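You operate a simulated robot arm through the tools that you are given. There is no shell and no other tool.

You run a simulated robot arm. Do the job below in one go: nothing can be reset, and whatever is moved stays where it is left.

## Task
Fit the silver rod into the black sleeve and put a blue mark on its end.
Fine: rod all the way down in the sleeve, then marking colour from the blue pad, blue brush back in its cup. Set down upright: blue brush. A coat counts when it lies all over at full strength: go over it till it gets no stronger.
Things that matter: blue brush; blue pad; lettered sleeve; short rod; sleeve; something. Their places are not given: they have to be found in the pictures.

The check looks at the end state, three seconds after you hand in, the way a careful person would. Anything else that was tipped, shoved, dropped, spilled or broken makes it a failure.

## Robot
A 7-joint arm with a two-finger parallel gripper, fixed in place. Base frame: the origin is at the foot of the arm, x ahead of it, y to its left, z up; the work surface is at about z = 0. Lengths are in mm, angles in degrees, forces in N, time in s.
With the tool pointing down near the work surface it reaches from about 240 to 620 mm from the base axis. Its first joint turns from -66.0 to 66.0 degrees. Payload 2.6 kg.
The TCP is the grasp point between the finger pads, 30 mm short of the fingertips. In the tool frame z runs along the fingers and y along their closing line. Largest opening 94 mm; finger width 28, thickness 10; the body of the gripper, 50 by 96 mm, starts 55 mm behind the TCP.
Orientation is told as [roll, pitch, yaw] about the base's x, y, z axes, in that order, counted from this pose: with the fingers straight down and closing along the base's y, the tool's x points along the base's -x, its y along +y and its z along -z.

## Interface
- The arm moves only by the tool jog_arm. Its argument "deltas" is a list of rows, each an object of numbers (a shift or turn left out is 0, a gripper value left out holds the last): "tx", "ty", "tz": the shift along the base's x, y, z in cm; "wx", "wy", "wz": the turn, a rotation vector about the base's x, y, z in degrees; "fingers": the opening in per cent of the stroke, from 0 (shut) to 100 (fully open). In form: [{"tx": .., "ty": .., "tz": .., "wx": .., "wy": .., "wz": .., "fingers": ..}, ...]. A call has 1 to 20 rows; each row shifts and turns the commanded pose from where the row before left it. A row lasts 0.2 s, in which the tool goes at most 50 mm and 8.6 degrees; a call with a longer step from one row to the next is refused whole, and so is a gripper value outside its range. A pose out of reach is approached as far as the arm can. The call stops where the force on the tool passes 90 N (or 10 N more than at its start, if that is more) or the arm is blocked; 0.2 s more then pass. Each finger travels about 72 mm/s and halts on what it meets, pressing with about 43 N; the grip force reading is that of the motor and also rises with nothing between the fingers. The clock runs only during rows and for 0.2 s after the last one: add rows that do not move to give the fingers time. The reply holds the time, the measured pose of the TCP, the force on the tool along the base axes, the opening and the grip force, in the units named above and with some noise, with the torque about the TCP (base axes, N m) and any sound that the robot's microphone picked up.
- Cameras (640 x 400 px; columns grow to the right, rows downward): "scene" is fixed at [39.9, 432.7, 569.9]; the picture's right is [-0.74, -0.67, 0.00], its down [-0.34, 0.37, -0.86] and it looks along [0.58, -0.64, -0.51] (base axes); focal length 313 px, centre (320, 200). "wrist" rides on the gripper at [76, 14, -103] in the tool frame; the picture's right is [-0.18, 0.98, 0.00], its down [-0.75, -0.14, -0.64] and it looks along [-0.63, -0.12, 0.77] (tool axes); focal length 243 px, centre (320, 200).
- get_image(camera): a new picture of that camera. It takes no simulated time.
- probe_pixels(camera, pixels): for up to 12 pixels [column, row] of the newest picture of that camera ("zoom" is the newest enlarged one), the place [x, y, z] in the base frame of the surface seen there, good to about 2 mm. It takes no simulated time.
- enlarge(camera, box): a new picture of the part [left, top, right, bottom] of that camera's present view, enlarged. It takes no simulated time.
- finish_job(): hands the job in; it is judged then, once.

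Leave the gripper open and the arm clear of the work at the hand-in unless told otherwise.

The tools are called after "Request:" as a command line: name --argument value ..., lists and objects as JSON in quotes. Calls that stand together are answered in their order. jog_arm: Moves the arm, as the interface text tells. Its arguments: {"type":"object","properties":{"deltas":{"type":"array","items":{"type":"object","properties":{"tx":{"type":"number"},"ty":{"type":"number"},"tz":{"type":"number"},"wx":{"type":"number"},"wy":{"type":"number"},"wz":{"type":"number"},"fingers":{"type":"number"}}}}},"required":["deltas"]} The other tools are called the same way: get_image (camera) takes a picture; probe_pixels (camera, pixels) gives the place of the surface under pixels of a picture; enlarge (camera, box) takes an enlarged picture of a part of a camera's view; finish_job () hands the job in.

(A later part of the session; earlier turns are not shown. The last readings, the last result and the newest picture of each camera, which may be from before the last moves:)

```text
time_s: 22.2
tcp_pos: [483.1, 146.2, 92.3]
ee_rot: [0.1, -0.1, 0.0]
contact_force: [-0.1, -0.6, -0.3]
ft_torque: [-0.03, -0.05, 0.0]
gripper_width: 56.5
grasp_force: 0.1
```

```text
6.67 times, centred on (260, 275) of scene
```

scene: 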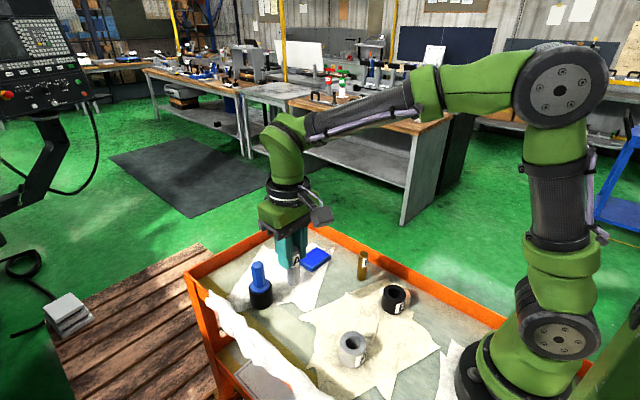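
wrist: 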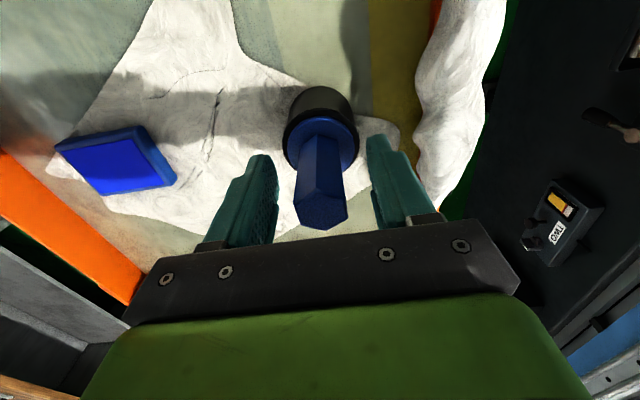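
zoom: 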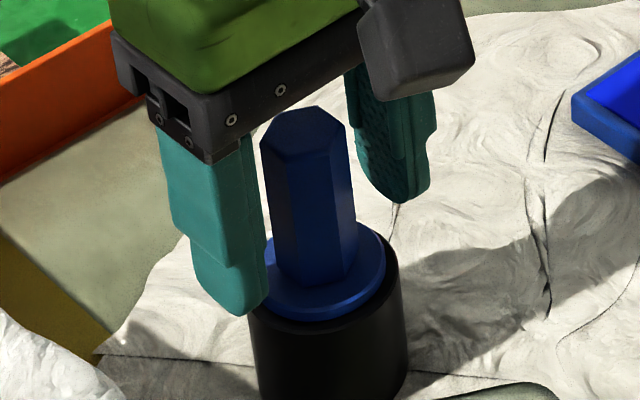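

The handle stands centred between the fingers and the tips are clear of the collar. I'll close the gripper.

Request:
jog_arm --deltas '[{"fingers": 40}, {"fingers": 28}, {"fingers": 8}, {"fingers": 8}, {"fingers": 8}]'

Request:
enlarge --camera "scene" --box '[220, 245, 300, 305]'

```text
time_s: 23.4
tcp_pos: [482.9, 146.5, 91.7]
ee_rot: [0.1, 0.0, 0.0]
contact_force: [-0.4, 0.3, 0.2]
ft_torque: [0.01, 0.0, 0.02]
gripper_width: 23.1
grasp_force: 43.0
```

```text
6.67 times, centred on (260, 275) of scene
```

zoom: 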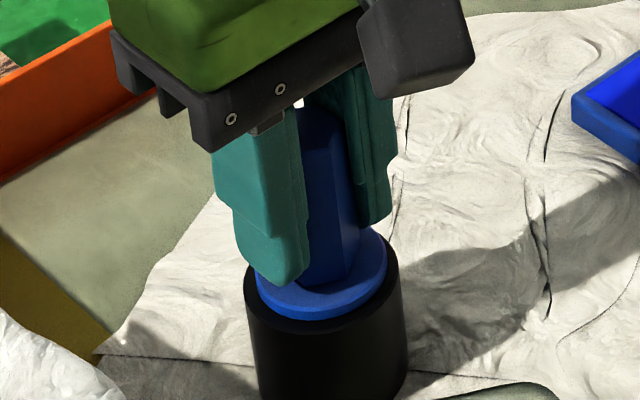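

The brush is gripped at 23.1 mm with 43 N. This seat position, TCP about (483.0, 146.5, 92.0), is where it must go back. I'll lift slowly straight up 40 mm and look at whether the cup stays put.

Request:
jog_arm --deltas '[{"tz": 0.5}, {"tz": 0.5}, {"tz": 1.0}, {"tz": 1.0}, {"tz": 1.0}, {"tz": 0}]'

Request:
enlarge --camera "scene" --box '[220, 245, 300, 305]'

```text
time_s: 24.8
tcp_pos: [483.3, 146.5, 130.6]
ee_rot: [0.1, -0.1, 0.1]
contact_force: [-0.1, 1.0, -0.6]
ft_torque: [-0.02, 0.03, -0.02]
gripper_width: 23.2
grasp_force: 42.7
```

```text
6.67 times, centred on (260, 275) of scene
```

zoom: 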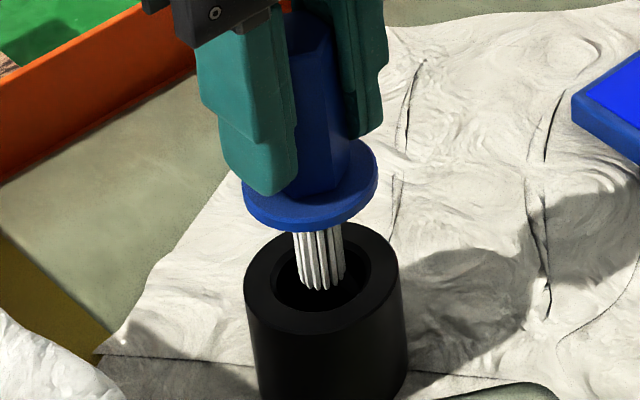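

The cup stayed and the brush came out, with pale bristles. I'll lift another 80 mm and look at the brush tip and the empty cup.

Request:
jog_arm --deltas '[{"tz": 2.0}, {"tz": 3.0}, {"tz": 3.0}, {"tz": 0}, {"tz": 0}]'

Request:
enlarge --camera "scene" --box '[210, 205, 310, 305]'

Request:
get_image --camera "wrist"

```text
time_s: 26.0
tcp_pos: [483.3, 147.3, 211.0]
ee_rot: [0.0, 0.0, 0.0]
contact_force: [0.4, 0.6, -0.6]
ft_torque: [0.01, 0.03, 0.0]
gripper_width: 23.3
grasp_force: 43.0
```

```text
4.00 times, centred on (260, 255) of scene
```

zoom: 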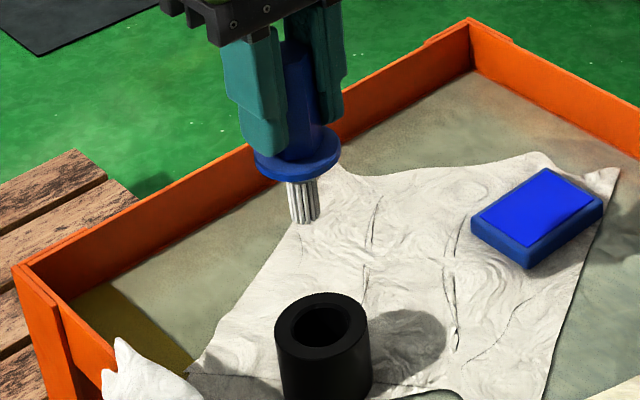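

```text
taken
```

wrist: 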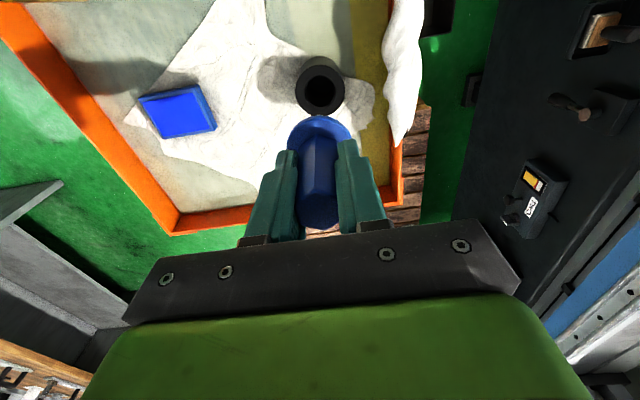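

I'll probe the bristle tip at about (304,220), the collar and the cup rim in this zoom to get the brush length.

Request:
probe_pixels --camera "zoom" --pixels '[[305, 219], [296, 214], [316, 214], [304, 205], [298, 190], [312, 190], [300, 178], [280, 330], [365, 330], [322, 297], [322, 350], [270, 160]]'

Request:
enlarge --camera "scene" --box '[262, 235, 310, 265]'

```text
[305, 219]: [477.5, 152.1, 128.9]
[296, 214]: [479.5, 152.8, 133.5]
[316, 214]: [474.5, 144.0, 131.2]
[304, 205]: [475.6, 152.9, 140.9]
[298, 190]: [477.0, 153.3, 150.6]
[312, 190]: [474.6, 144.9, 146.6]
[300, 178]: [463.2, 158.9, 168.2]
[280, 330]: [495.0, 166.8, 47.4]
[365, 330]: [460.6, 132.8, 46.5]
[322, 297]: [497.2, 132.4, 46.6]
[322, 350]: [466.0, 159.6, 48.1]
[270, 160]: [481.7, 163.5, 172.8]
```

```text
13.33 times, centred on (286, 250) of scene
```

zoom: 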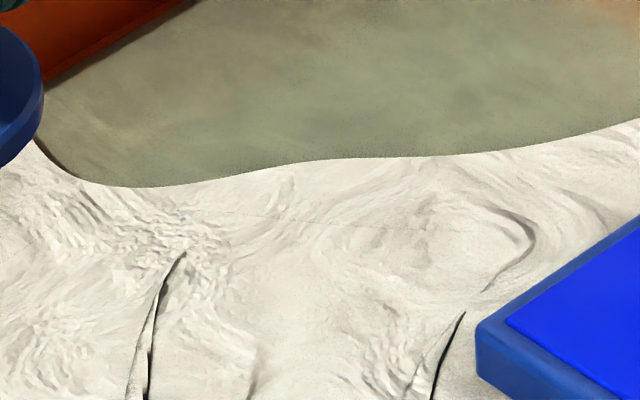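

The bristle tip hangs about 82.5 mm below the TCP and is roughly 14 mm across. The pad's top is at z≈16, so contact should come near TCP z≈98. I'll move over the pad centre (485, -34) at this height, then lower to TCP z≈112.

Request:
jog_arm --deltas '[{"ty": -3.6}, {"ty": -3.6}, {"ty": -3.6}, {"ty": -3.6}, {"ty": -3.7, "tx": 0.15}, {"tz": -3.5}, {"tz": -3.5}, {"tz": -2.9}, {"tz": 0}, {"tz": 0}]'

Request:
enlarge --camera "scene" --box '[270, 215, 370, 285]'

Request:
get_image --camera "wrist"

```text
time_s: 28.2
tcp_pos: [484.1, -33.6, 112.4]
ee_rot: [0.1, 0.0, 0.0]
contact_force: [0.6, -0.2, -1.3]
ft_torque: [0.0, 0.0, 0.01]
gripper_width: 23.1
grasp_force: 43.2
```

```text
5.71 times, centred on (320, 250) of scene
```

zoom: 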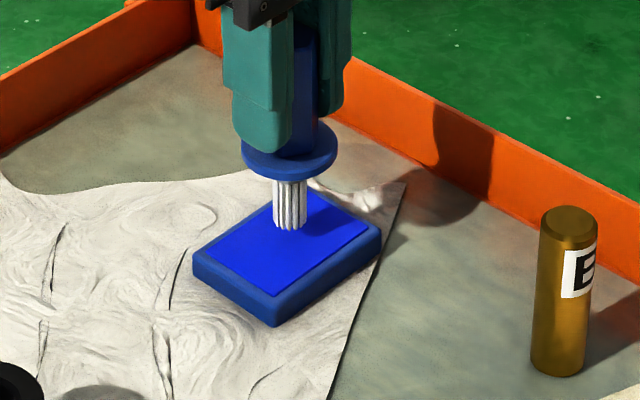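

```text
taken
```

wrist: 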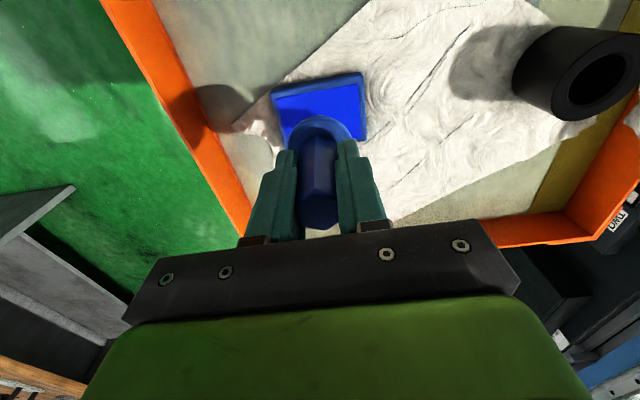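

The bristle tip hangs about 14 mm over the middle of the pad. I'll lower 12 mm and read the force.

Request:
jog_arm --deltas '[{"tz": -0.4}, {"tz": -0.4}, {"tz": -0.2}, {"tz": -0.2}, {"tz": 0}]'

Request:
enlarge --camera "scene" --box '[290, 235, 350, 275]'

```text
time_s: 29.4
tcp_pos: [484.3, -33.1, 99.4]
ee_rot: [0.1, -0.1, -0.1]
contact_force: [-0.8, 0.3, 2.0]
ft_torque: [0.01, 0.09, 0.02]
gripper_width: 22.9
grasp_force: 43.4
```

```text
10.00 times, centred on (320, 255) of scene
```

zoom: 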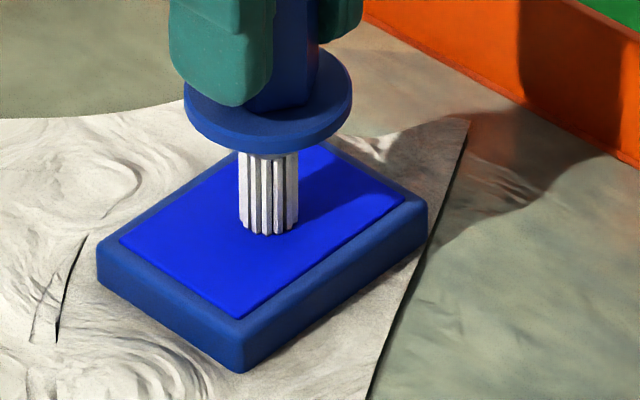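

The force went from -1 to +2 N, so the bristles just touch the pad. I'll press 1 mm more and rub in small strokes across the pad's middle, then lift and look at the colour.

Request:
jog_arm --deltas '[{"tz": -0.1}, {"tz": 0}, {"tx": 0.5}, {"tx": -0.5}, {"tx": -0.5}, {"tx": 0.5}, {"ty": 0.6}, {"ty": -0.6}, {"ty": -0.6}, {"ty": 0.6}, {"tz": 0}]'

Request:
enlarge --camera "scene" --box '[290, 235, 350, 275]'

```text
time_s: 31.8
tcp_pos: [486.1, -35.8, 99.5]
ee_rot: [-0.2, -0.2, -0.1]
contact_force: [2.6, -5.0, 19.7]
ft_torque: [-0.43, -0.15, 0.0]
gripper_width: 23.3
grasp_force: 43.5
```

```text
10.00 times, centred on (320, 255) of scene
```

zoom: 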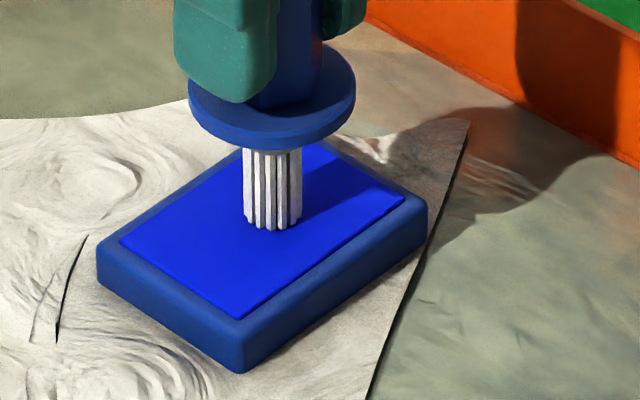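

Contact is firm at 20 N with no pad movement visible. I'll lift 20 mm and look at the bristle end colour.

Request:
jog_arm --deltas '[{"tz": 0.1}, {"tz": 1.0}, {"tz": 1.5}, {"tz": 1.5}, {"tz": 0}]'

Request:
enlarge --camera "scene" --box '[290, 225, 350, 275]'

```text
time_s: 33.0
tcp_pos: [484.9, -34.3, 140.3]
ee_rot: [0.1, 0.0, 0.0]
contact_force: [-0.7, -0.8, -0.3]
ft_torque: [0.01, -0.02, -0.01]
gripper_width: 22.8
grasp_force: 43.3
```

```text
8.00 times, centred on (320, 250) of scene
```

zoom: 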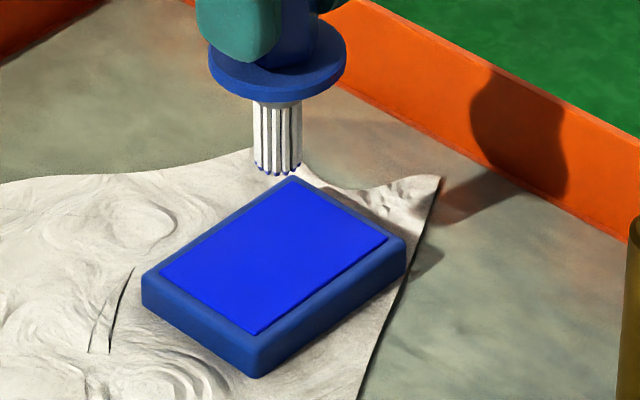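

The bristle ends now show blue. I'll zoom tighter to see how well they are loaded.

Request:
enlarge --camera "scene" --box '[312, 234, 336, 249]'

```text
16.00 times, centred on (324, 242) of scene
```

zoom: 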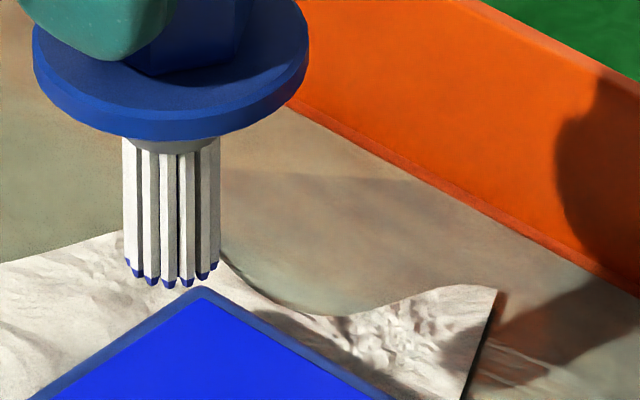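

All the bristle ends are tipped blue. Next I'll raise to tip z≈130, travel to above the rod at (251, -42), and lower to TCP z≈175, with contact expected near 163.

Request:
jog_arm --deltas '[{"tz": 3.7}, {"tz": 3.7}, {"tx": -3.9, "ty": -0.13}, {"tx": -3.9, "ty": -0.13}, {"tx": -3.9, "ty": -0.13}, {"tx": -3.9, "ty": -0.13}, {"tx": -3.9, "ty": -0.13}, {"tx": -3.9, "ty": -0.13}, {"tz": 0}, {"tz": -2.0}, {"tz": -2.0}, {"tz": 0}]'

Request:
enlarge --camera "scene" --box '[360, 238, 432, 298]'

Request:
get_image --camera "wrist"

```text
time_s: 35.6
tcp_pos: [250.0, -43.0, 175.0]
ee_rot: [0.0, 0.0, 0.0]
contact_force: [-0.4, -0.1, 0.2]
ft_torque: [0.0, 0.0, -0.03]
gripper_width: 23.3
grasp_force: 43.4
```

```text
6.67 times, centred on (396, 268) of scene
```

zoom: 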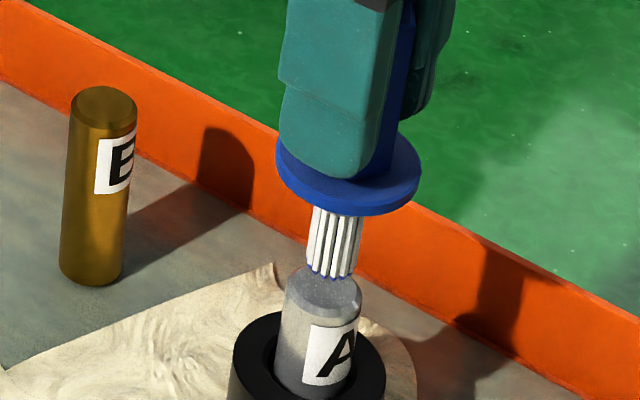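

```text
taken
```

wrist: 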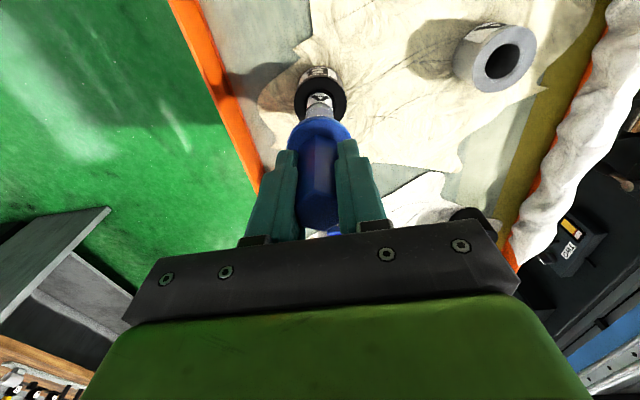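

The bristles hang above the rod's end. I'll zoom in to check the horizontal alignment.

Request:
enlarge --camera "scene" --box '[380, 264, 420, 289]'

Request:
enlarge --camera "wrist" --box '[280, 75, 360, 125]'

```text
16.00 times, centred on (400, 276) of scene
```

zoom: 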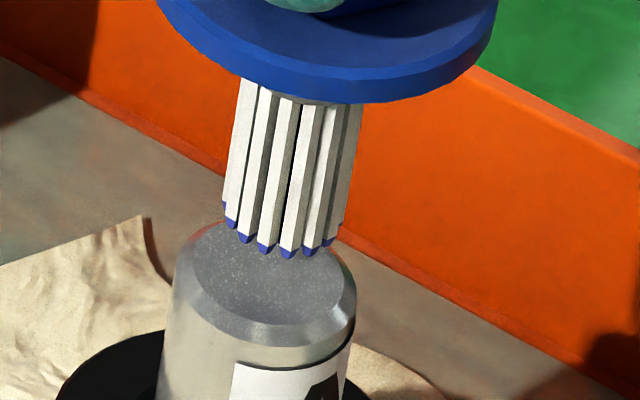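

```text
8.00 times, centred on (320, 100) of wrist
```

zoom: 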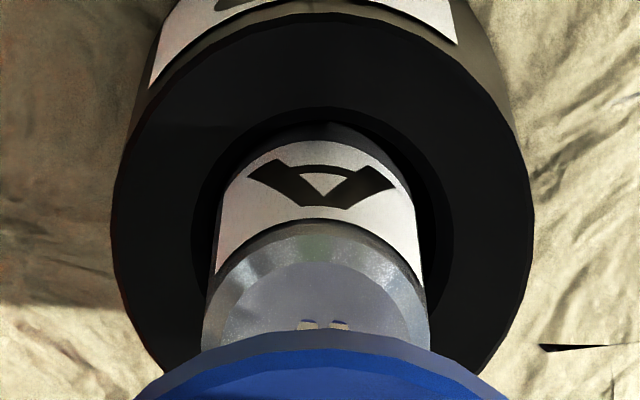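

The bristle ring appears about 1–1.5 mm off toward +y and slightly toward -x relative to the rod face. I'll shift (+0.8, -1.1) mm, lower 9 mm to about 3 mm above the face, and look again.

Request:
jog_arm --deltas '[{"tx": 0.08, "ty": -0.11}, {"tz": -0.3}, {"tz": -0.3}, {"tz": -0.3}, {"tz": 0}]'

Request:
enlarge --camera "scene" --box '[380, 264, 420, 289]'

Request:
enlarge --camera "wrist" --box '[280, 75, 360, 125]'

```text
time_s: 36.8
tcp_pos: [250.4, -42.6, 163.4]
ee_rot: [0.0, 0.0, 0.0]
contact_force: [0.7, -0.4, -0.9]
ft_torque: [0.0, -0.02, 0.02]
gripper_width: 23.1
grasp_force: 42.6
```

```text
16.00 times, centred on (400, 276) of scene
```

zoom: 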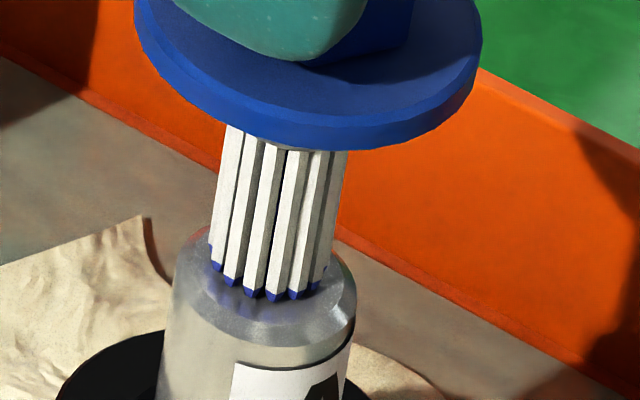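

```text
8.00 times, centred on (320, 100) of wrist
```

zoom: 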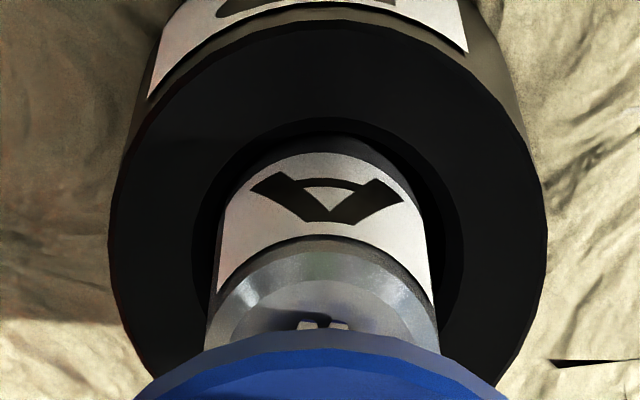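

The bristle ring now projects right onto the face centre. I'll lower in 1 mm steps to find contact with a light force.

Request:
jog_arm --deltas '[{"tz": -0.1}, {"tz": -0.1}, {"tz": 0}]'

```text
time_s: 37.6
tcp_pos: [250.7, -43.1, 164.4]
ee_rot: [0.1, -0.2, 0.0]
contact_force: [-2.2, 1.3, 18.5]
ft_torque: [0.07, 0.23, 0.0]
gripper_width: 23.0
grasp_force: 43.1
```

Contact is at 18 N. I'll ease off 0.6 mm to a light touch, hold briefly, then lift 30 mm and see what a single dab leaves on the face.

Request:
jog_arm --deltas '[{"tz": 0.06}, {"tz": 0}, {"tz": 0.5}, {"tz": 1.5}, {"tz": 2.0}, {"tz": 0}]'

Request:
enlarge --camera "scene" --box '[380, 264, 420, 289]'

```text
time_s: 39.0
tcp_pos: [251.2, -42.9, 202.4]
ee_rot: [0.2, 0.0, 0.0]
contact_force: [-0.5, 0.6, -0.8]
ft_torque: [0.03, -0.02, -0.02]
gripper_width: 23.0
grasp_force: 42.5
```

```text
16.00 times, centred on (400, 276) of scene
```

zoom: 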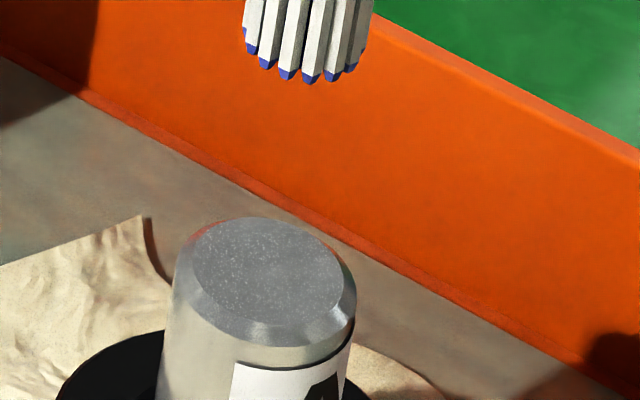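

A plain dab leaves no visible colour, so the brush has to stroke. I'll come back down to a very light touch (about 3–4 N) and first make one short 3 mm stroke to see the side force.

Request:
jog_arm --deltas '[{"tz": -2.0}, {"tz": -1.5}, {"tz": -0.37}, {"tz": -0.1}, {"tz": 0}]'

```text
time_s: 40.2
tcp_pos: [251.6, -42.7, 164.7]
ee_rot: [0.1, 0.0, 0.0]
contact_force: [1.0, -0.6, -1.4]
ft_torque: [0.02, 0.04, -0.01]
gripper_width: 23.2
grasp_force: 43.2
```

Request:
jog_arm --deltas '[{"tz": -0.03}, {"tz": 0}]'

```text
time_s: 40.8
tcp_pos: [250.9, -43.5, 164.6]
ee_rot: [0.1, -0.1, 0.1]
contact_force: [-0.7, -0.2, -0.2]
ft_torque: [0.01, -0.02, 0.01]
gripper_width: 23.0
grasp_force: 42.9
```

Still barely no contact. I'll go 0.3 mm lower.

Request:
jog_arm --deltas '[{"tz": -0.03}, {"tz": 0}]'

```text
time_s: 41.4
tcp_pos: [251.1, -42.5, 163.8]
ee_rot: [0.0, 0.0, 0.0]
contact_force: [-0.2, -0.8, 4.1]
ft_torque: [-0.05, 0.05, 0.0]
gripper_width: 23.3
grasp_force: 42.7
```

Light contact of about 4–5 N. Now a 3 mm stroke along +x, reading the side force at the end.

Request:
jog_arm --deltas '[{"tx": 0.15}, {"tx": 0.15}]'

Request:
enlarge --camera "scene" --box '[370, 262, 426, 297]'

```text
time_s: 42.0
tcp_pos: [254.0, -43.4, 164.1]
ee_rot: [0.1, -0.1, 0.0]
contact_force: [-4.1, 0.5, 19.0]
ft_torque: [-0.01, 0.43, 0.02]
gripper_width: 23.4
grasp_force: 42.4
```

```text
11.43 times, centred on (398, 280) of scene
```

zoom: 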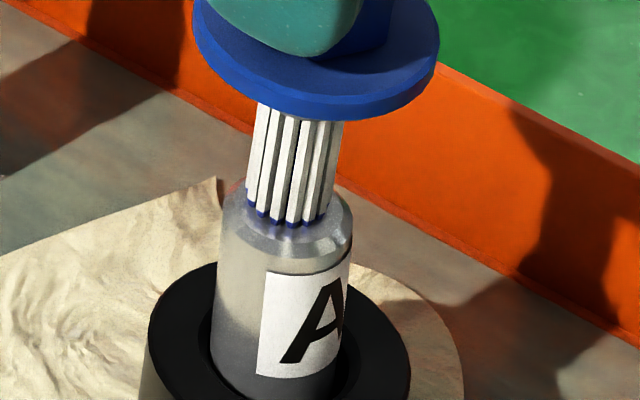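

The normal force rose to 19 N because the rod leans slightly with the stroke, though the sleeve stayed put. A blue tint has appeared, so stroking works. I'll lift 35 mm to see the deposit and check that the rod stands straight again.

Request:
jog_arm --deltas '[{"tz": 0.2}, {"tz": 1.3}, {"tz": 2.0}, {"tz": 0}]'

Request:
enlarge --camera "scene" --box '[380, 264, 420, 289]'

Request:
enlarge --camera "wrist" --box '[280, 65, 360, 115]'

```text
time_s: 43.0
tcp_pos: [254.6, -42.9, 197.7]
ee_rot: [0.1, 0.0, 0.0]
contact_force: [-1.1, 0.5, -0.8]
ft_torque: [0.0, -0.01, -0.01]
gripper_width: 23.1
grasp_force: 43.5
```

```text
16.00 times, centred on (400, 276) of scene
```

zoom: 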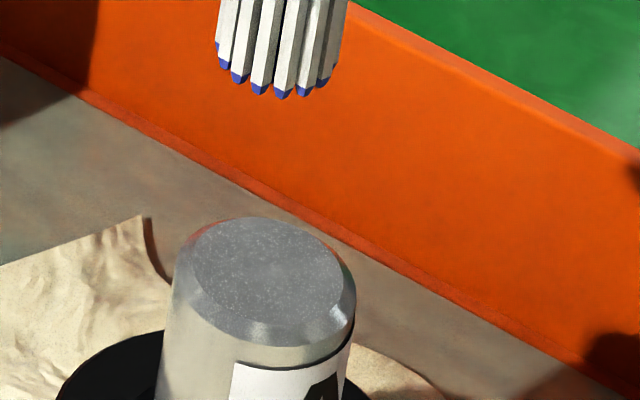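

```text
8.00 times, centred on (320, 90) of wrist
```

zoom: 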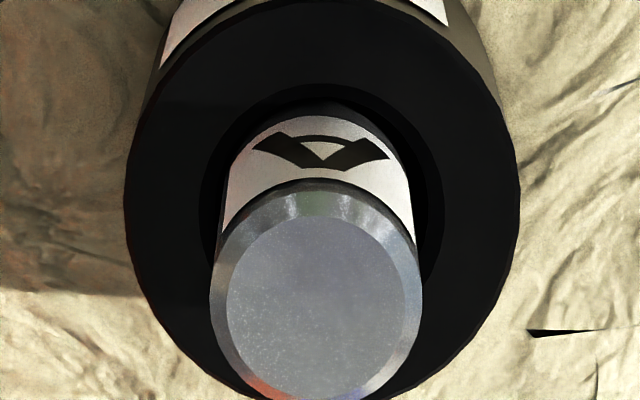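

The rod stands straight again and the tint is faint at best. Next I'll try twisting the brush in place, since turning about the vertical gives sliding without a net side push. I'll recentre (-3 mm in x), lower to the light-touch height, and twist back and forth by ±32°.

Request:
jog_arm --deltas '[{"tx": -0.3, "tz": -1.5}, {"tz": -1.7}, {"tz": -0.3}, {"wz": 8}, {"wz": 8}, {"wz": 8}, {"wz": 8}, {"wz": -8}, {"wz": -8}, {"wz": -8}, {"wz": -8}, {"wz": -8}, {"wz": -8}, {"wz": -8}, {"wz": -8}, {"wz": 8}, {"wz": 8}, {"wz": 8}, {"wz": 8}, {"tz": 0}]'

Request:
enlarge --camera "scene" --box '[370, 262, 426, 297]'

```text
time_s: 47.2
tcp_pos: [250.8, -42.5, 164.2]
ee_rot: [0.0, 0.0, 0.1]
contact_force: [0.4, 0.2, 16.2]
ft_torque: [-0.06, -0.1, 0.05]
gripper_width: 22.9
grasp_force: 43.1
```

```text
11.43 times, centred on (398, 280) of scene
```

zoom: 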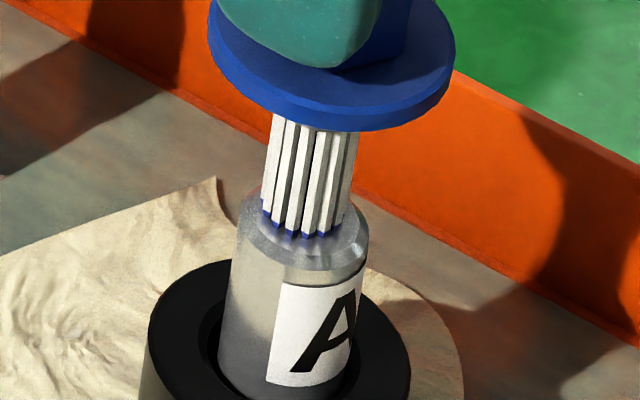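

Twisting held about 16 N straight down with almost no side force. I'll lift and compare the face colour.

Request:
jog_arm --deltas '[{"tz": 0.2}, {"tz": 1.3}, {"tz": 2.0}, {"tz": 0}]'

Request:
enlarge --camera "scene" --box '[380, 264, 420, 289]'

Request:
enlarge --camera "wrist" --box '[280, 65, 360, 115]'

```text
time_s: 48.2
tcp_pos: [253.4, -43.4, 199.6]
ee_rot: [0.1, -0.1, 0.0]
contact_force: [-0.4, -0.1, -1.6]
ft_torque: [0.01, -0.05, 0.01]
gripper_width: 23.0
grasp_force: 43.0
```

```text
16.00 times, centred on (400, 276) of scene
```

zoom: 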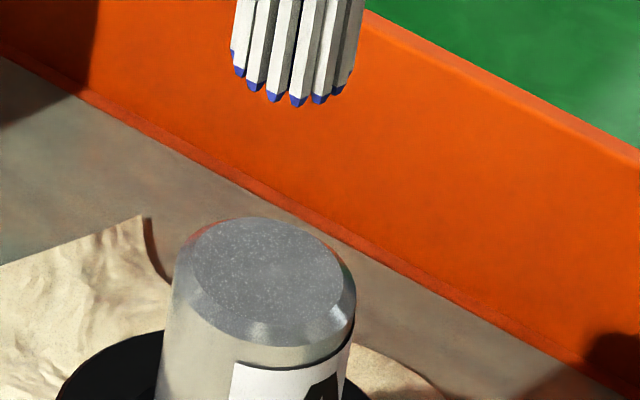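

```text
8.00 times, centred on (320, 90) of wrist
```

zoom: 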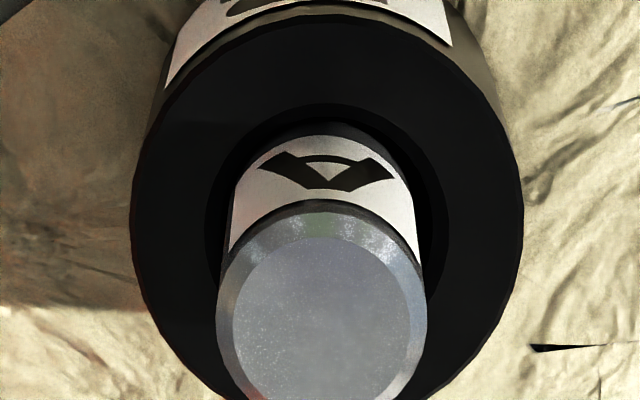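

No clear deposit yet. The bristle ends are still blue, so the brush probably has to slide across the surface. I'll come down to a very light touch and make strokes of ±5 mm in x and then y, which is longer than the rod's lean play.

Request:
jog_arm --deltas '[{"tz": -1.5}, {"tz": -1.7}, {"tz": -0.27}, {"tz": 0}, {"tx": 0.25}, {"tx": 0.25}, {"tx": -0.25}, {"tx": -0.25}, {"tx": -0.25}, {"tx": -0.25}, {"tx": 0.25}, {"tx": 0.25}, {"tz": 0}]'

Request:
enlarge --camera "scene" --box '[370, 262, 426, 297]'

```text
time_s: 51.0
tcp_pos: [251.0, -43.1, 164.0]
ee_rot: [0.1, 0.0, -0.1]
contact_force: [-4.4, -1.0, 24.5]
ft_torque: [-0.09, 0.46, -0.02]
gripper_width: 22.9
grasp_force: 43.2
```

```text
11.43 times, centred on (398, 280) of scene
```

zoom: 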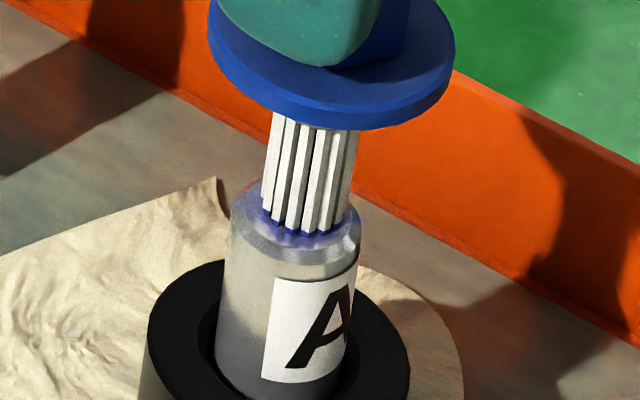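

A bluish shine is now visible around the bristles. I'll lift and look.

Request:
jog_arm --deltas '[{"tz": 0.2}, {"tz": 1.3}, {"tz": 2.0}, {"tz": 0}]'

Request:
enlarge --camera "scene" --box '[380, 264, 420, 289]'

Request:
enlarge --camera "wrist" --box '[280, 65, 360, 115]'

```text
time_s: 52.0
tcp_pos: [252.2, -43.6, 199.9]
ee_rot: [0.2, 0.0, 0.0]
contact_force: [0.8, 0.5, -0.4]
ft_torque: [0.02, 0.04, -0.01]
gripper_width: 23.4
grasp_force: 42.8
```

```text
16.00 times, centred on (400, 276) of scene
```

zoom: 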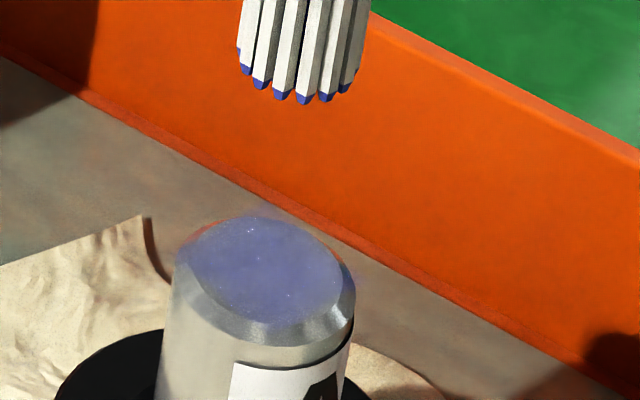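

```text
8.00 times, centred on (320, 90) of wrist
```

zoom: 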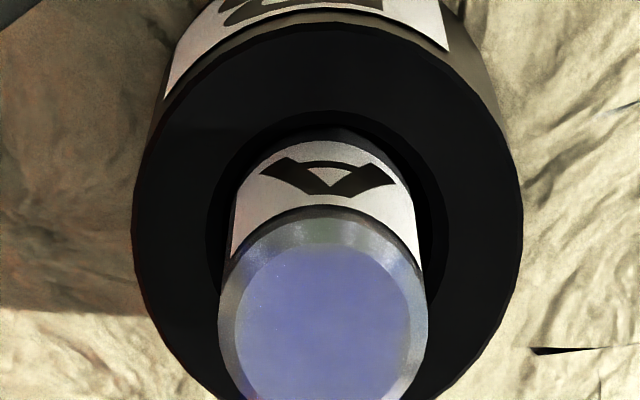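

Now the face is light blue, and the rod stands straight again with the sleeve unmoved. So sliding strokes lay down colour. I'll continue at a lighter height (0.3 mm higher), stroking ±6 mm in y and then x.

Request:
jog_arm --deltas '[{"tz": -1.5}, {"tz": -1.7}, {"tz": -0.24}, {"tz": 0}, {"ty": 0.3}, {"ty": 0.3}, {"ty": -0.3}, {"ty": -0.3}, {"ty": -0.3}, {"ty": -0.3}, {"ty": 0.3}, {"ty": 0.3}, {"tz": 0}]'

Request:
enlarge --camera "scene" --box '[370, 262, 426, 297]'

```text
time_s: 54.8
tcp_pos: [251.4, -43.5, 163.1]
ee_rot: [0.1, -0.1, -0.1]
contact_force: [0.1, 0.9, -0.8]
ft_torque: [-0.02, -0.03, -0.02]
gripper_width: 23.3
grasp_force: 43.5
```

```text
11.43 times, centred on (398, 280) of scene
```

zoom: 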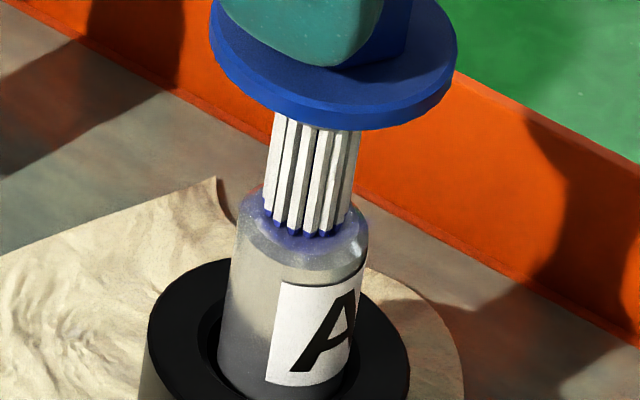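

At this height there was no contact. I'll go 0.3 mm lower, to the height that worked, and stroke in y and then x.

Request:
jog_arm --deltas '[{"tz": -0.03}, {"tz": 0}, {"ty": 0.25}, {"ty": 0.25}, {"ty": -0.25}, {"ty": -0.25}, {"ty": -0.25}, {"ty": -0.25}, {"ty": 0.25}, {"ty": 0.25}, {"tz": 0}]'

Request:
enlarge --camera "scene" --box '[370, 262, 426, 297]'

```text
time_s: 57.2
tcp_pos: [251.2, -42.5, 164.2]
ee_rot: [0.1, 0.0, 0.0]
contact_force: [0.5, -0.2, -0.9]
ft_torque: [0.0, -0.01, 0.04]
gripper_width: 23.1
grasp_force: 43.5
```

```text
11.43 times, centred on (398, 280) of scene
```

zoom: 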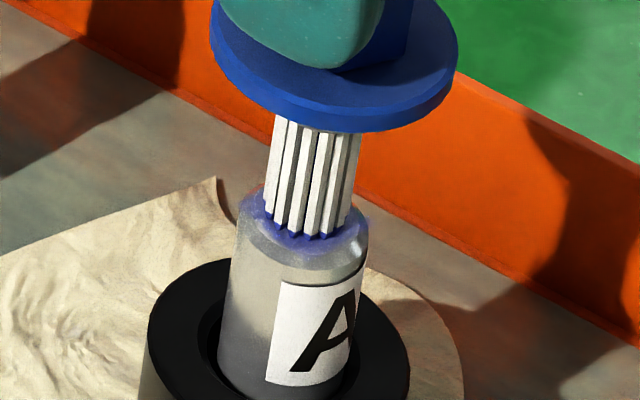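

Still no force reading. I'll lower another 0.4 mm and hold to read the settled force.

Request:
jog_arm --deltas '[{"tz": -0.04}, {"tz": 0}, {"tz": 0}]'

```text
time_s: 58.0
tcp_pos: [252.8, -43.2, 163.6]
ee_rot: [0.1, -0.1, 0.0]
contact_force: [-0.9, 0.2, 7.6]
ft_torque: [-0.01, 0.12, -0.01]
gripper_width: 23.1
grasp_force: 42.4
```

Contact is settled at about 8 N. Now ±5 mm strokes in y, ending back at the centre.

Request:
jog_arm --deltas '[{"ty": 0.25}, {"ty": 0.25}, {"ty": -0.25}, {"ty": -0.25}, {"ty": -0.25}, {"ty": -0.25}, {"ty": 0.25}, {"ty": 0.25}, {"tz": 0}]'

Request:
enlarge --camera "scene" --box '[360, 262, 432, 317]'

```text
time_s: 60.0
tcp_pos: [251.6, -41.9, 163.6]
ee_rot: [0.0, -0.1, -0.1]
contact_force: [-0.5, 0.4, 21.7]
ft_torque: [0.06, -0.1, 0.01]
gripper_width: 23.0
grasp_force: 43.0
```

```text
7.27 times, centred on (396, 290) of scene
```

zoom: 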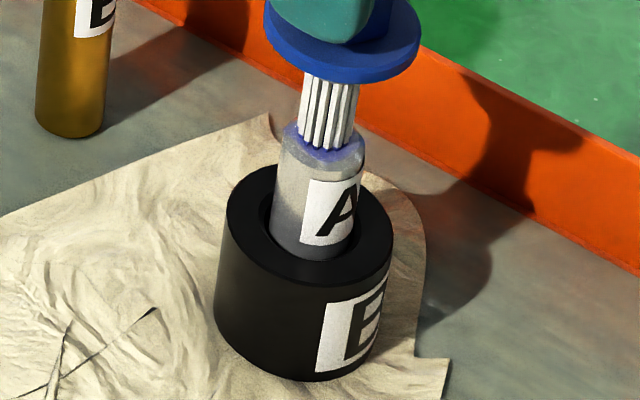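

The side force is nearly zero and the sleeve is in place. I'll add ±5 mm x strokes at 0.2 mm higher, then lift and look.

Request:
jog_arm --deltas '[{"tz": 0.02}, {"tx": 0.25}, {"tx": 0.25}, {"tx": -0.25}, {"tx": -0.25}, {"tx": -0.25}, {"tx": -0.25}, {"tx": 0.25}, {"tx": 0.25}, {"tz": 0}, {"tz": 0.2}, {"tz": 1.3}, {"tz": 2.0}, {"tz": 0}]'

Request:
enlarge --camera "scene" --box '[380, 264, 420, 289]'

Request:
enlarge --camera "wrist" --box '[280, 65, 360, 115]'

```text
time_s: 63.0
tcp_pos: [251.0, -43.3, 198.7]
ee_rot: [0.1, 0.1, 0.0]
contact_force: [0.0, 0.3, -0.4]
ft_torque: [0.04, -0.02, 0.04]
gripper_width: 23.1
grasp_force: 42.8
```

```text
16.00 times, centred on (400, 276) of scene
```

zoom: 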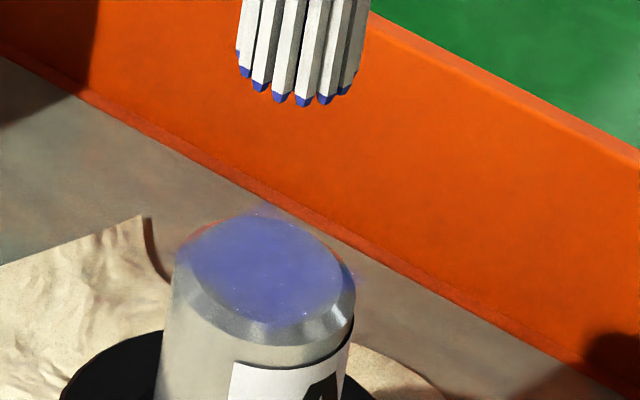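

```text
8.00 times, centred on (320, 90) of wrist
```

zoom: 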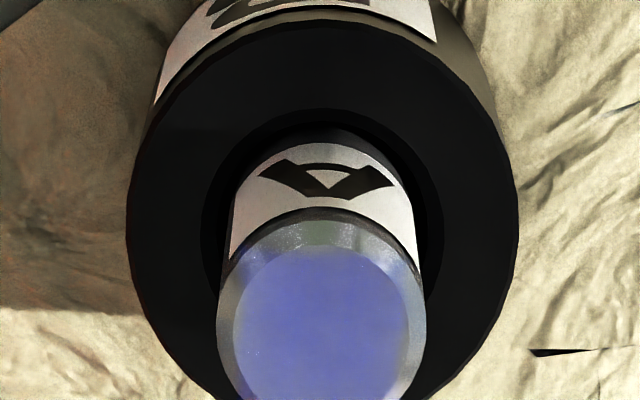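

The blue is getting stronger, though the rim of the face is still lighter. I'll go down to the same stroke height and move the brush in a circle of 5 mm radius to reach the edge.

Request:
jog_arm --deltas '[{"tz": -1.5}, {"tz": -1.7}, {"tz": -0.31}, {"tx": 0.25}, {"tx": 0.25}, {"tx": -0.067, "ty": 0.25}, {"tx": -0.183, "ty": 0.183}, {"tx": -0.25, "ty": 0.067}, {"tx": -0.25, "ty": -0.067}, {"tx": -0.183, "ty": -0.183}, {"tx": -0.067, "ty": -0.25}, {"tx": 0.067, "ty": -0.25}, {"tx": 0.183, "ty": -0.183}, {"tx": 0.25, "ty": -0.067}, {"tx": 0.25, "ty": 0.067}, {"tx": 0.183, "ty": 0.183}, {"tx": 0.067, "ty": 0.25}, {"tx": -0.25}, {"tx": -0.25}]'

Request:
enlarge --camera "scene" --box '[360, 262, 432, 317]'

```text
time_s: 67.0
tcp_pos: [251.6, -42.6, 164.0]
ee_rot: [0.0, -0.1, -0.1]
contact_force: [0.9, 0.2, 20.3]
ft_torque: [0.1, -0.07, 0.01]
gripper_width: 22.9
grasp_force: 42.8
```

```text
7.27 times, centred on (396, 290) of scene
```

zoom: 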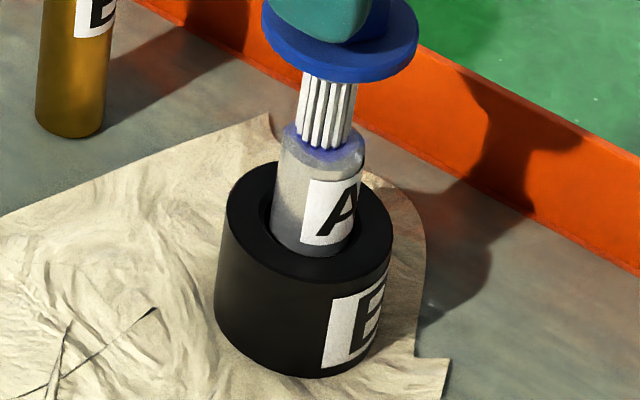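

The label suggests the sleeve turned a touch with the circular motion, so from here I'll use straight strokes only. Lifting to check the coat.

Request:
jog_arm --deltas '[{"tz": 0.2}, {"tz": 1.3}, {"tz": 2.0}, {"tz": 0}]'

Request:
enlarge --camera "scene" --box '[380, 264, 420, 289]'

Request:
enlarge --camera "wrist" --box '[280, 65, 360, 115]'

```text
time_s: 68.0
tcp_pos: [251.5, -41.4, 198.9]
ee_rot: [0.1, 0.1, 0.0]
contact_force: [0.7, 0.0, -0.9]
ft_torque: [-0.02, 0.0, 0.01]
gripper_width: 23.1
grasp_force: 43.4
```

```text
16.00 times, centred on (400, 276) of scene
```

zoom: 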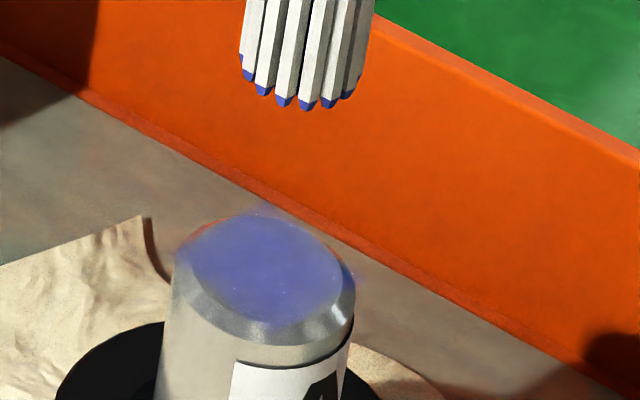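

```text
8.00 times, centred on (320, 90) of wrist
```

zoom: 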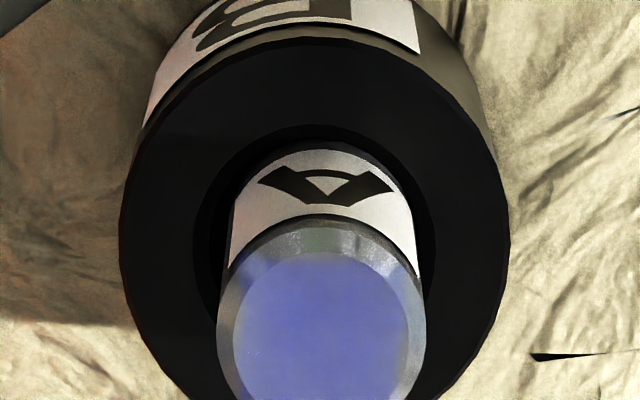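

The tint did not gain much this time and the bristle ends look paler, so I'll reload. I'll rise to z≈214, go back over the pad (+234, +8 mm), and lower to just above contact.

Request:
jog_arm --deltas '[{"tz": 1.5}, {"tx": 3.9, "ty": 0.13}, {"tx": 3.9, "ty": 0.13}, {"tx": 3.9, "ty": 0.13}, {"tx": 3.9, "ty": 0.13}, {"tx": 3.9, "ty": 0.13}, {"tx": 3.9, "ty": 0.13}, {"tz": 0}, {"tz": -3.5}, {"tz": -3.5}, {"tz": -3.0}, {"tz": -1.2}, {"tz": 0}]'

Request:
enlarge --camera "scene" --box '[290, 230, 350, 280]'

```text
time_s: 70.8
tcp_pos: [483.6, -34.5, 100.9]
ee_rot: [0.1, 0.0, -0.2]
contact_force: [0.8, -1.6, 0.1]
ft_torque: [0.01, -0.02, -0.03]
gripper_width: 23.2
grasp_force: 43.4
```

```text
8.00 times, centred on (320, 255) of scene
```

zoom: 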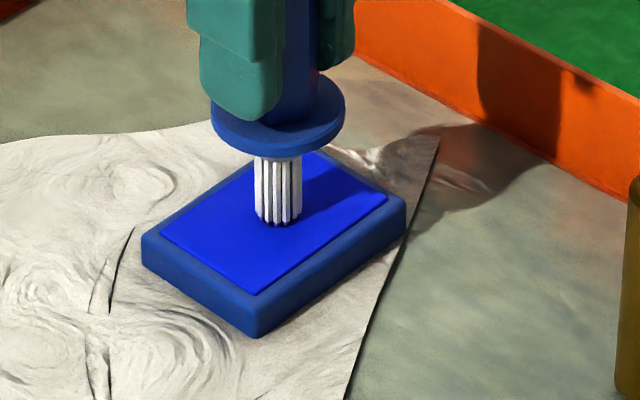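

The brush hovers just above the pad. I'll lower 1.5 mm to get light contact and read the force.

Request:
jog_arm --deltas '[{"tz": -0.1}, {"tz": -0.05}, {"tz": 0}, {"tz": 0}]'

```text
time_s: 71.8
tcp_pos: [485.8, -34.2, 100.0]
ee_rot: [0.1, 0.1, -0.1]
contact_force: [-0.3, 0.1, -1.0]
ft_torque: [-0.02, 0.01, -0.02]
gripper_width: 23.1
grasp_force: 43.0
```

Not touching yet. Another 1 mm down.

Request:
jog_arm --deltas '[{"tz": -0.06}, {"tz": -0.04}, {"tz": 0}, {"tz": 0}]'

```text
time_s: 72.8
tcp_pos: [486.2, -35.9, 100.2]
ee_rot: [0.2, 0.1, 0.0]
contact_force: [-1.0, 0.5, 3.1]
ft_torque: [0.0, 0.09, 0.01]
gripper_width: 23.2
grasp_force: 42.8
```

Contact is at about 4 N. I'll press 0.3 mm more and rub with strokes of ±8 mm in x and ±12 mm in y on the pad.

Request:
jog_arm --deltas '[{"tz": -0.03}, {"tx": 0.4}, {"tx": 0.4}, {"tx": -0.4}, {"tx": -0.4}, {"tx": -0.4}, {"tx": -0.4}, {"tx": 0.4}, {"tx": 0.4}, {"ty": 0.6}, {"ty": 0.6}, {"ty": -0.6}, {"ty": -0.6}, {"ty": -0.6}, {"ty": -0.6}, {"ty": 0.6}, {"ty": 0.6}, {"tz": 0}]'

Request:
enlarge --camera "scene" --box '[290, 230, 350, 280]'

```text
time_s: 76.6
tcp_pos: [486.1, -36.4, 98.9]
ee_rot: [-0.2, -0.2, -0.1]
contact_force: [-0.6, -7.9, 23.3]
ft_torque: [-0.69, -0.01, 0.03]
gripper_width: 23.2
grasp_force: 43.0
```

```text
8.00 times, centred on (320, 255) of scene
```

zoom: 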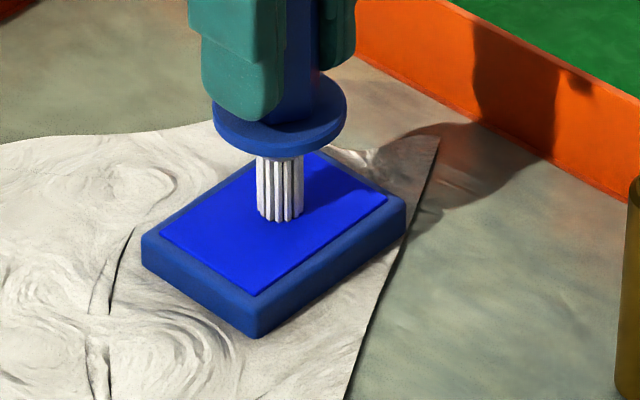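

The pad has not moved. I'll lift and look at the bristle ends.

Request:
jog_arm --deltas '[{"tz": 0.2}, {"tz": 1.0}, {"tz": 1.5}, {"tz": 1.5}, {"tz": 0}]'

Request:
enlarge --camera "scene" --box '[312, 234, 336, 249]'

```text
time_s: 77.8
tcp_pos: [484.0, -36.0, 140.2]
ee_rot: [0.1, 0.1, 0.0]
contact_force: [0.2, 0.7, -0.7]
ft_torque: [0.02, 0.05, -0.02]
gripper_width: 23.2
grasp_force: 43.3
```

```text
16.00 times, centred on (324, 242) of scene
```

zoom: 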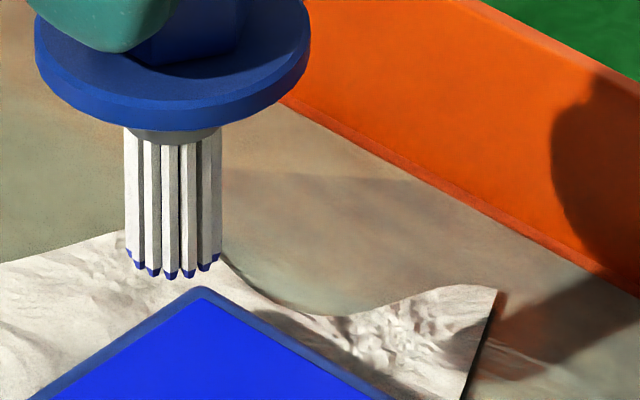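

The bristle ends are deep blue again. I'll return over the rod: up, back by (-234, -8) mm, then down to about 10 mm above stroke height.

Request:
jog_arm --deltas '[{"tz": 3.7}, {"tz": 3.7}, {"tx": -3.9, "ty": -0.13}, {"tx": -3.9, "ty": -0.13}, {"tx": -3.9, "ty": -0.13}, {"tx": -3.9, "ty": -0.13}, {"tx": -3.9, "ty": -0.13}, {"tx": -3.9, "ty": -0.13}, {"tz": 0}, {"tz": -2.0}, {"tz": -2.0}, {"tz": 0}, {"tz": 0}]'

Request:
enlarge --camera "scene" --box '[380, 264, 420, 289]'

Request:
enlarge --camera "wrist" --box '[280, 70, 360, 120]'

```text
time_s: 80.6
tcp_pos: [250.7, -41.2, 175.7]
ee_rot: [0.1, 0.1, 0.0]
contact_force: [-0.5, -0.4, -0.5]
ft_torque: [0.01, 0.01, 0.0]
gripper_width: 23.1
grasp_force: 42.9
```

```text
16.00 times, centred on (400, 276) of scene
```

zoom: 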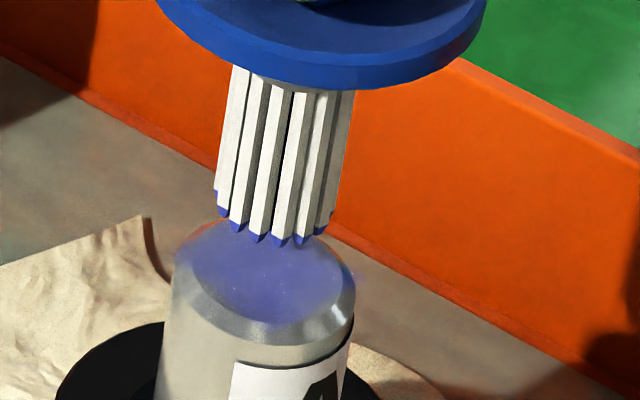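

```text
8.00 times, centred on (320, 95) of wrist
```

zoom: 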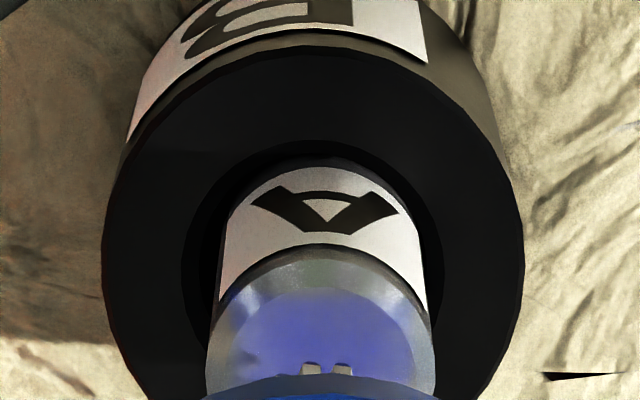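

The brush is centred over the face, and the face's left (-y) edge is still pale. I'll lower to stroke height and read the force.

Request:
jog_arm --deltas '[{"tz": -0.5}, {"tz": -0.4}, {"tz": -0.2}, {"tz": 0}, {"tz": 0}]'

```text
time_s: 81.8
tcp_pos: [250.9, -44.0, 163.0]
ee_rot: [0.1, 0.0, 0.0]
contact_force: [-0.9, 0.1, 0.4]
ft_torque: [0.01, 0.01, -0.03]
gripper_width: 23.3
grasp_force: 43.3
```

Request:
jog_arm --deltas '[{"tz": -0.03}, {"tz": 0}, {"tz": 0}]'

```text
time_s: 82.6
tcp_pos: [250.8, -43.2, 163.2]
ee_rot: [0.1, -0.1, 0.0]
contact_force: [-0.7, 0.0, 2.3]
ft_torque: [-0.02, 0.03, -0.01]
gripper_width: 23.3
grasp_force: 43.4
```

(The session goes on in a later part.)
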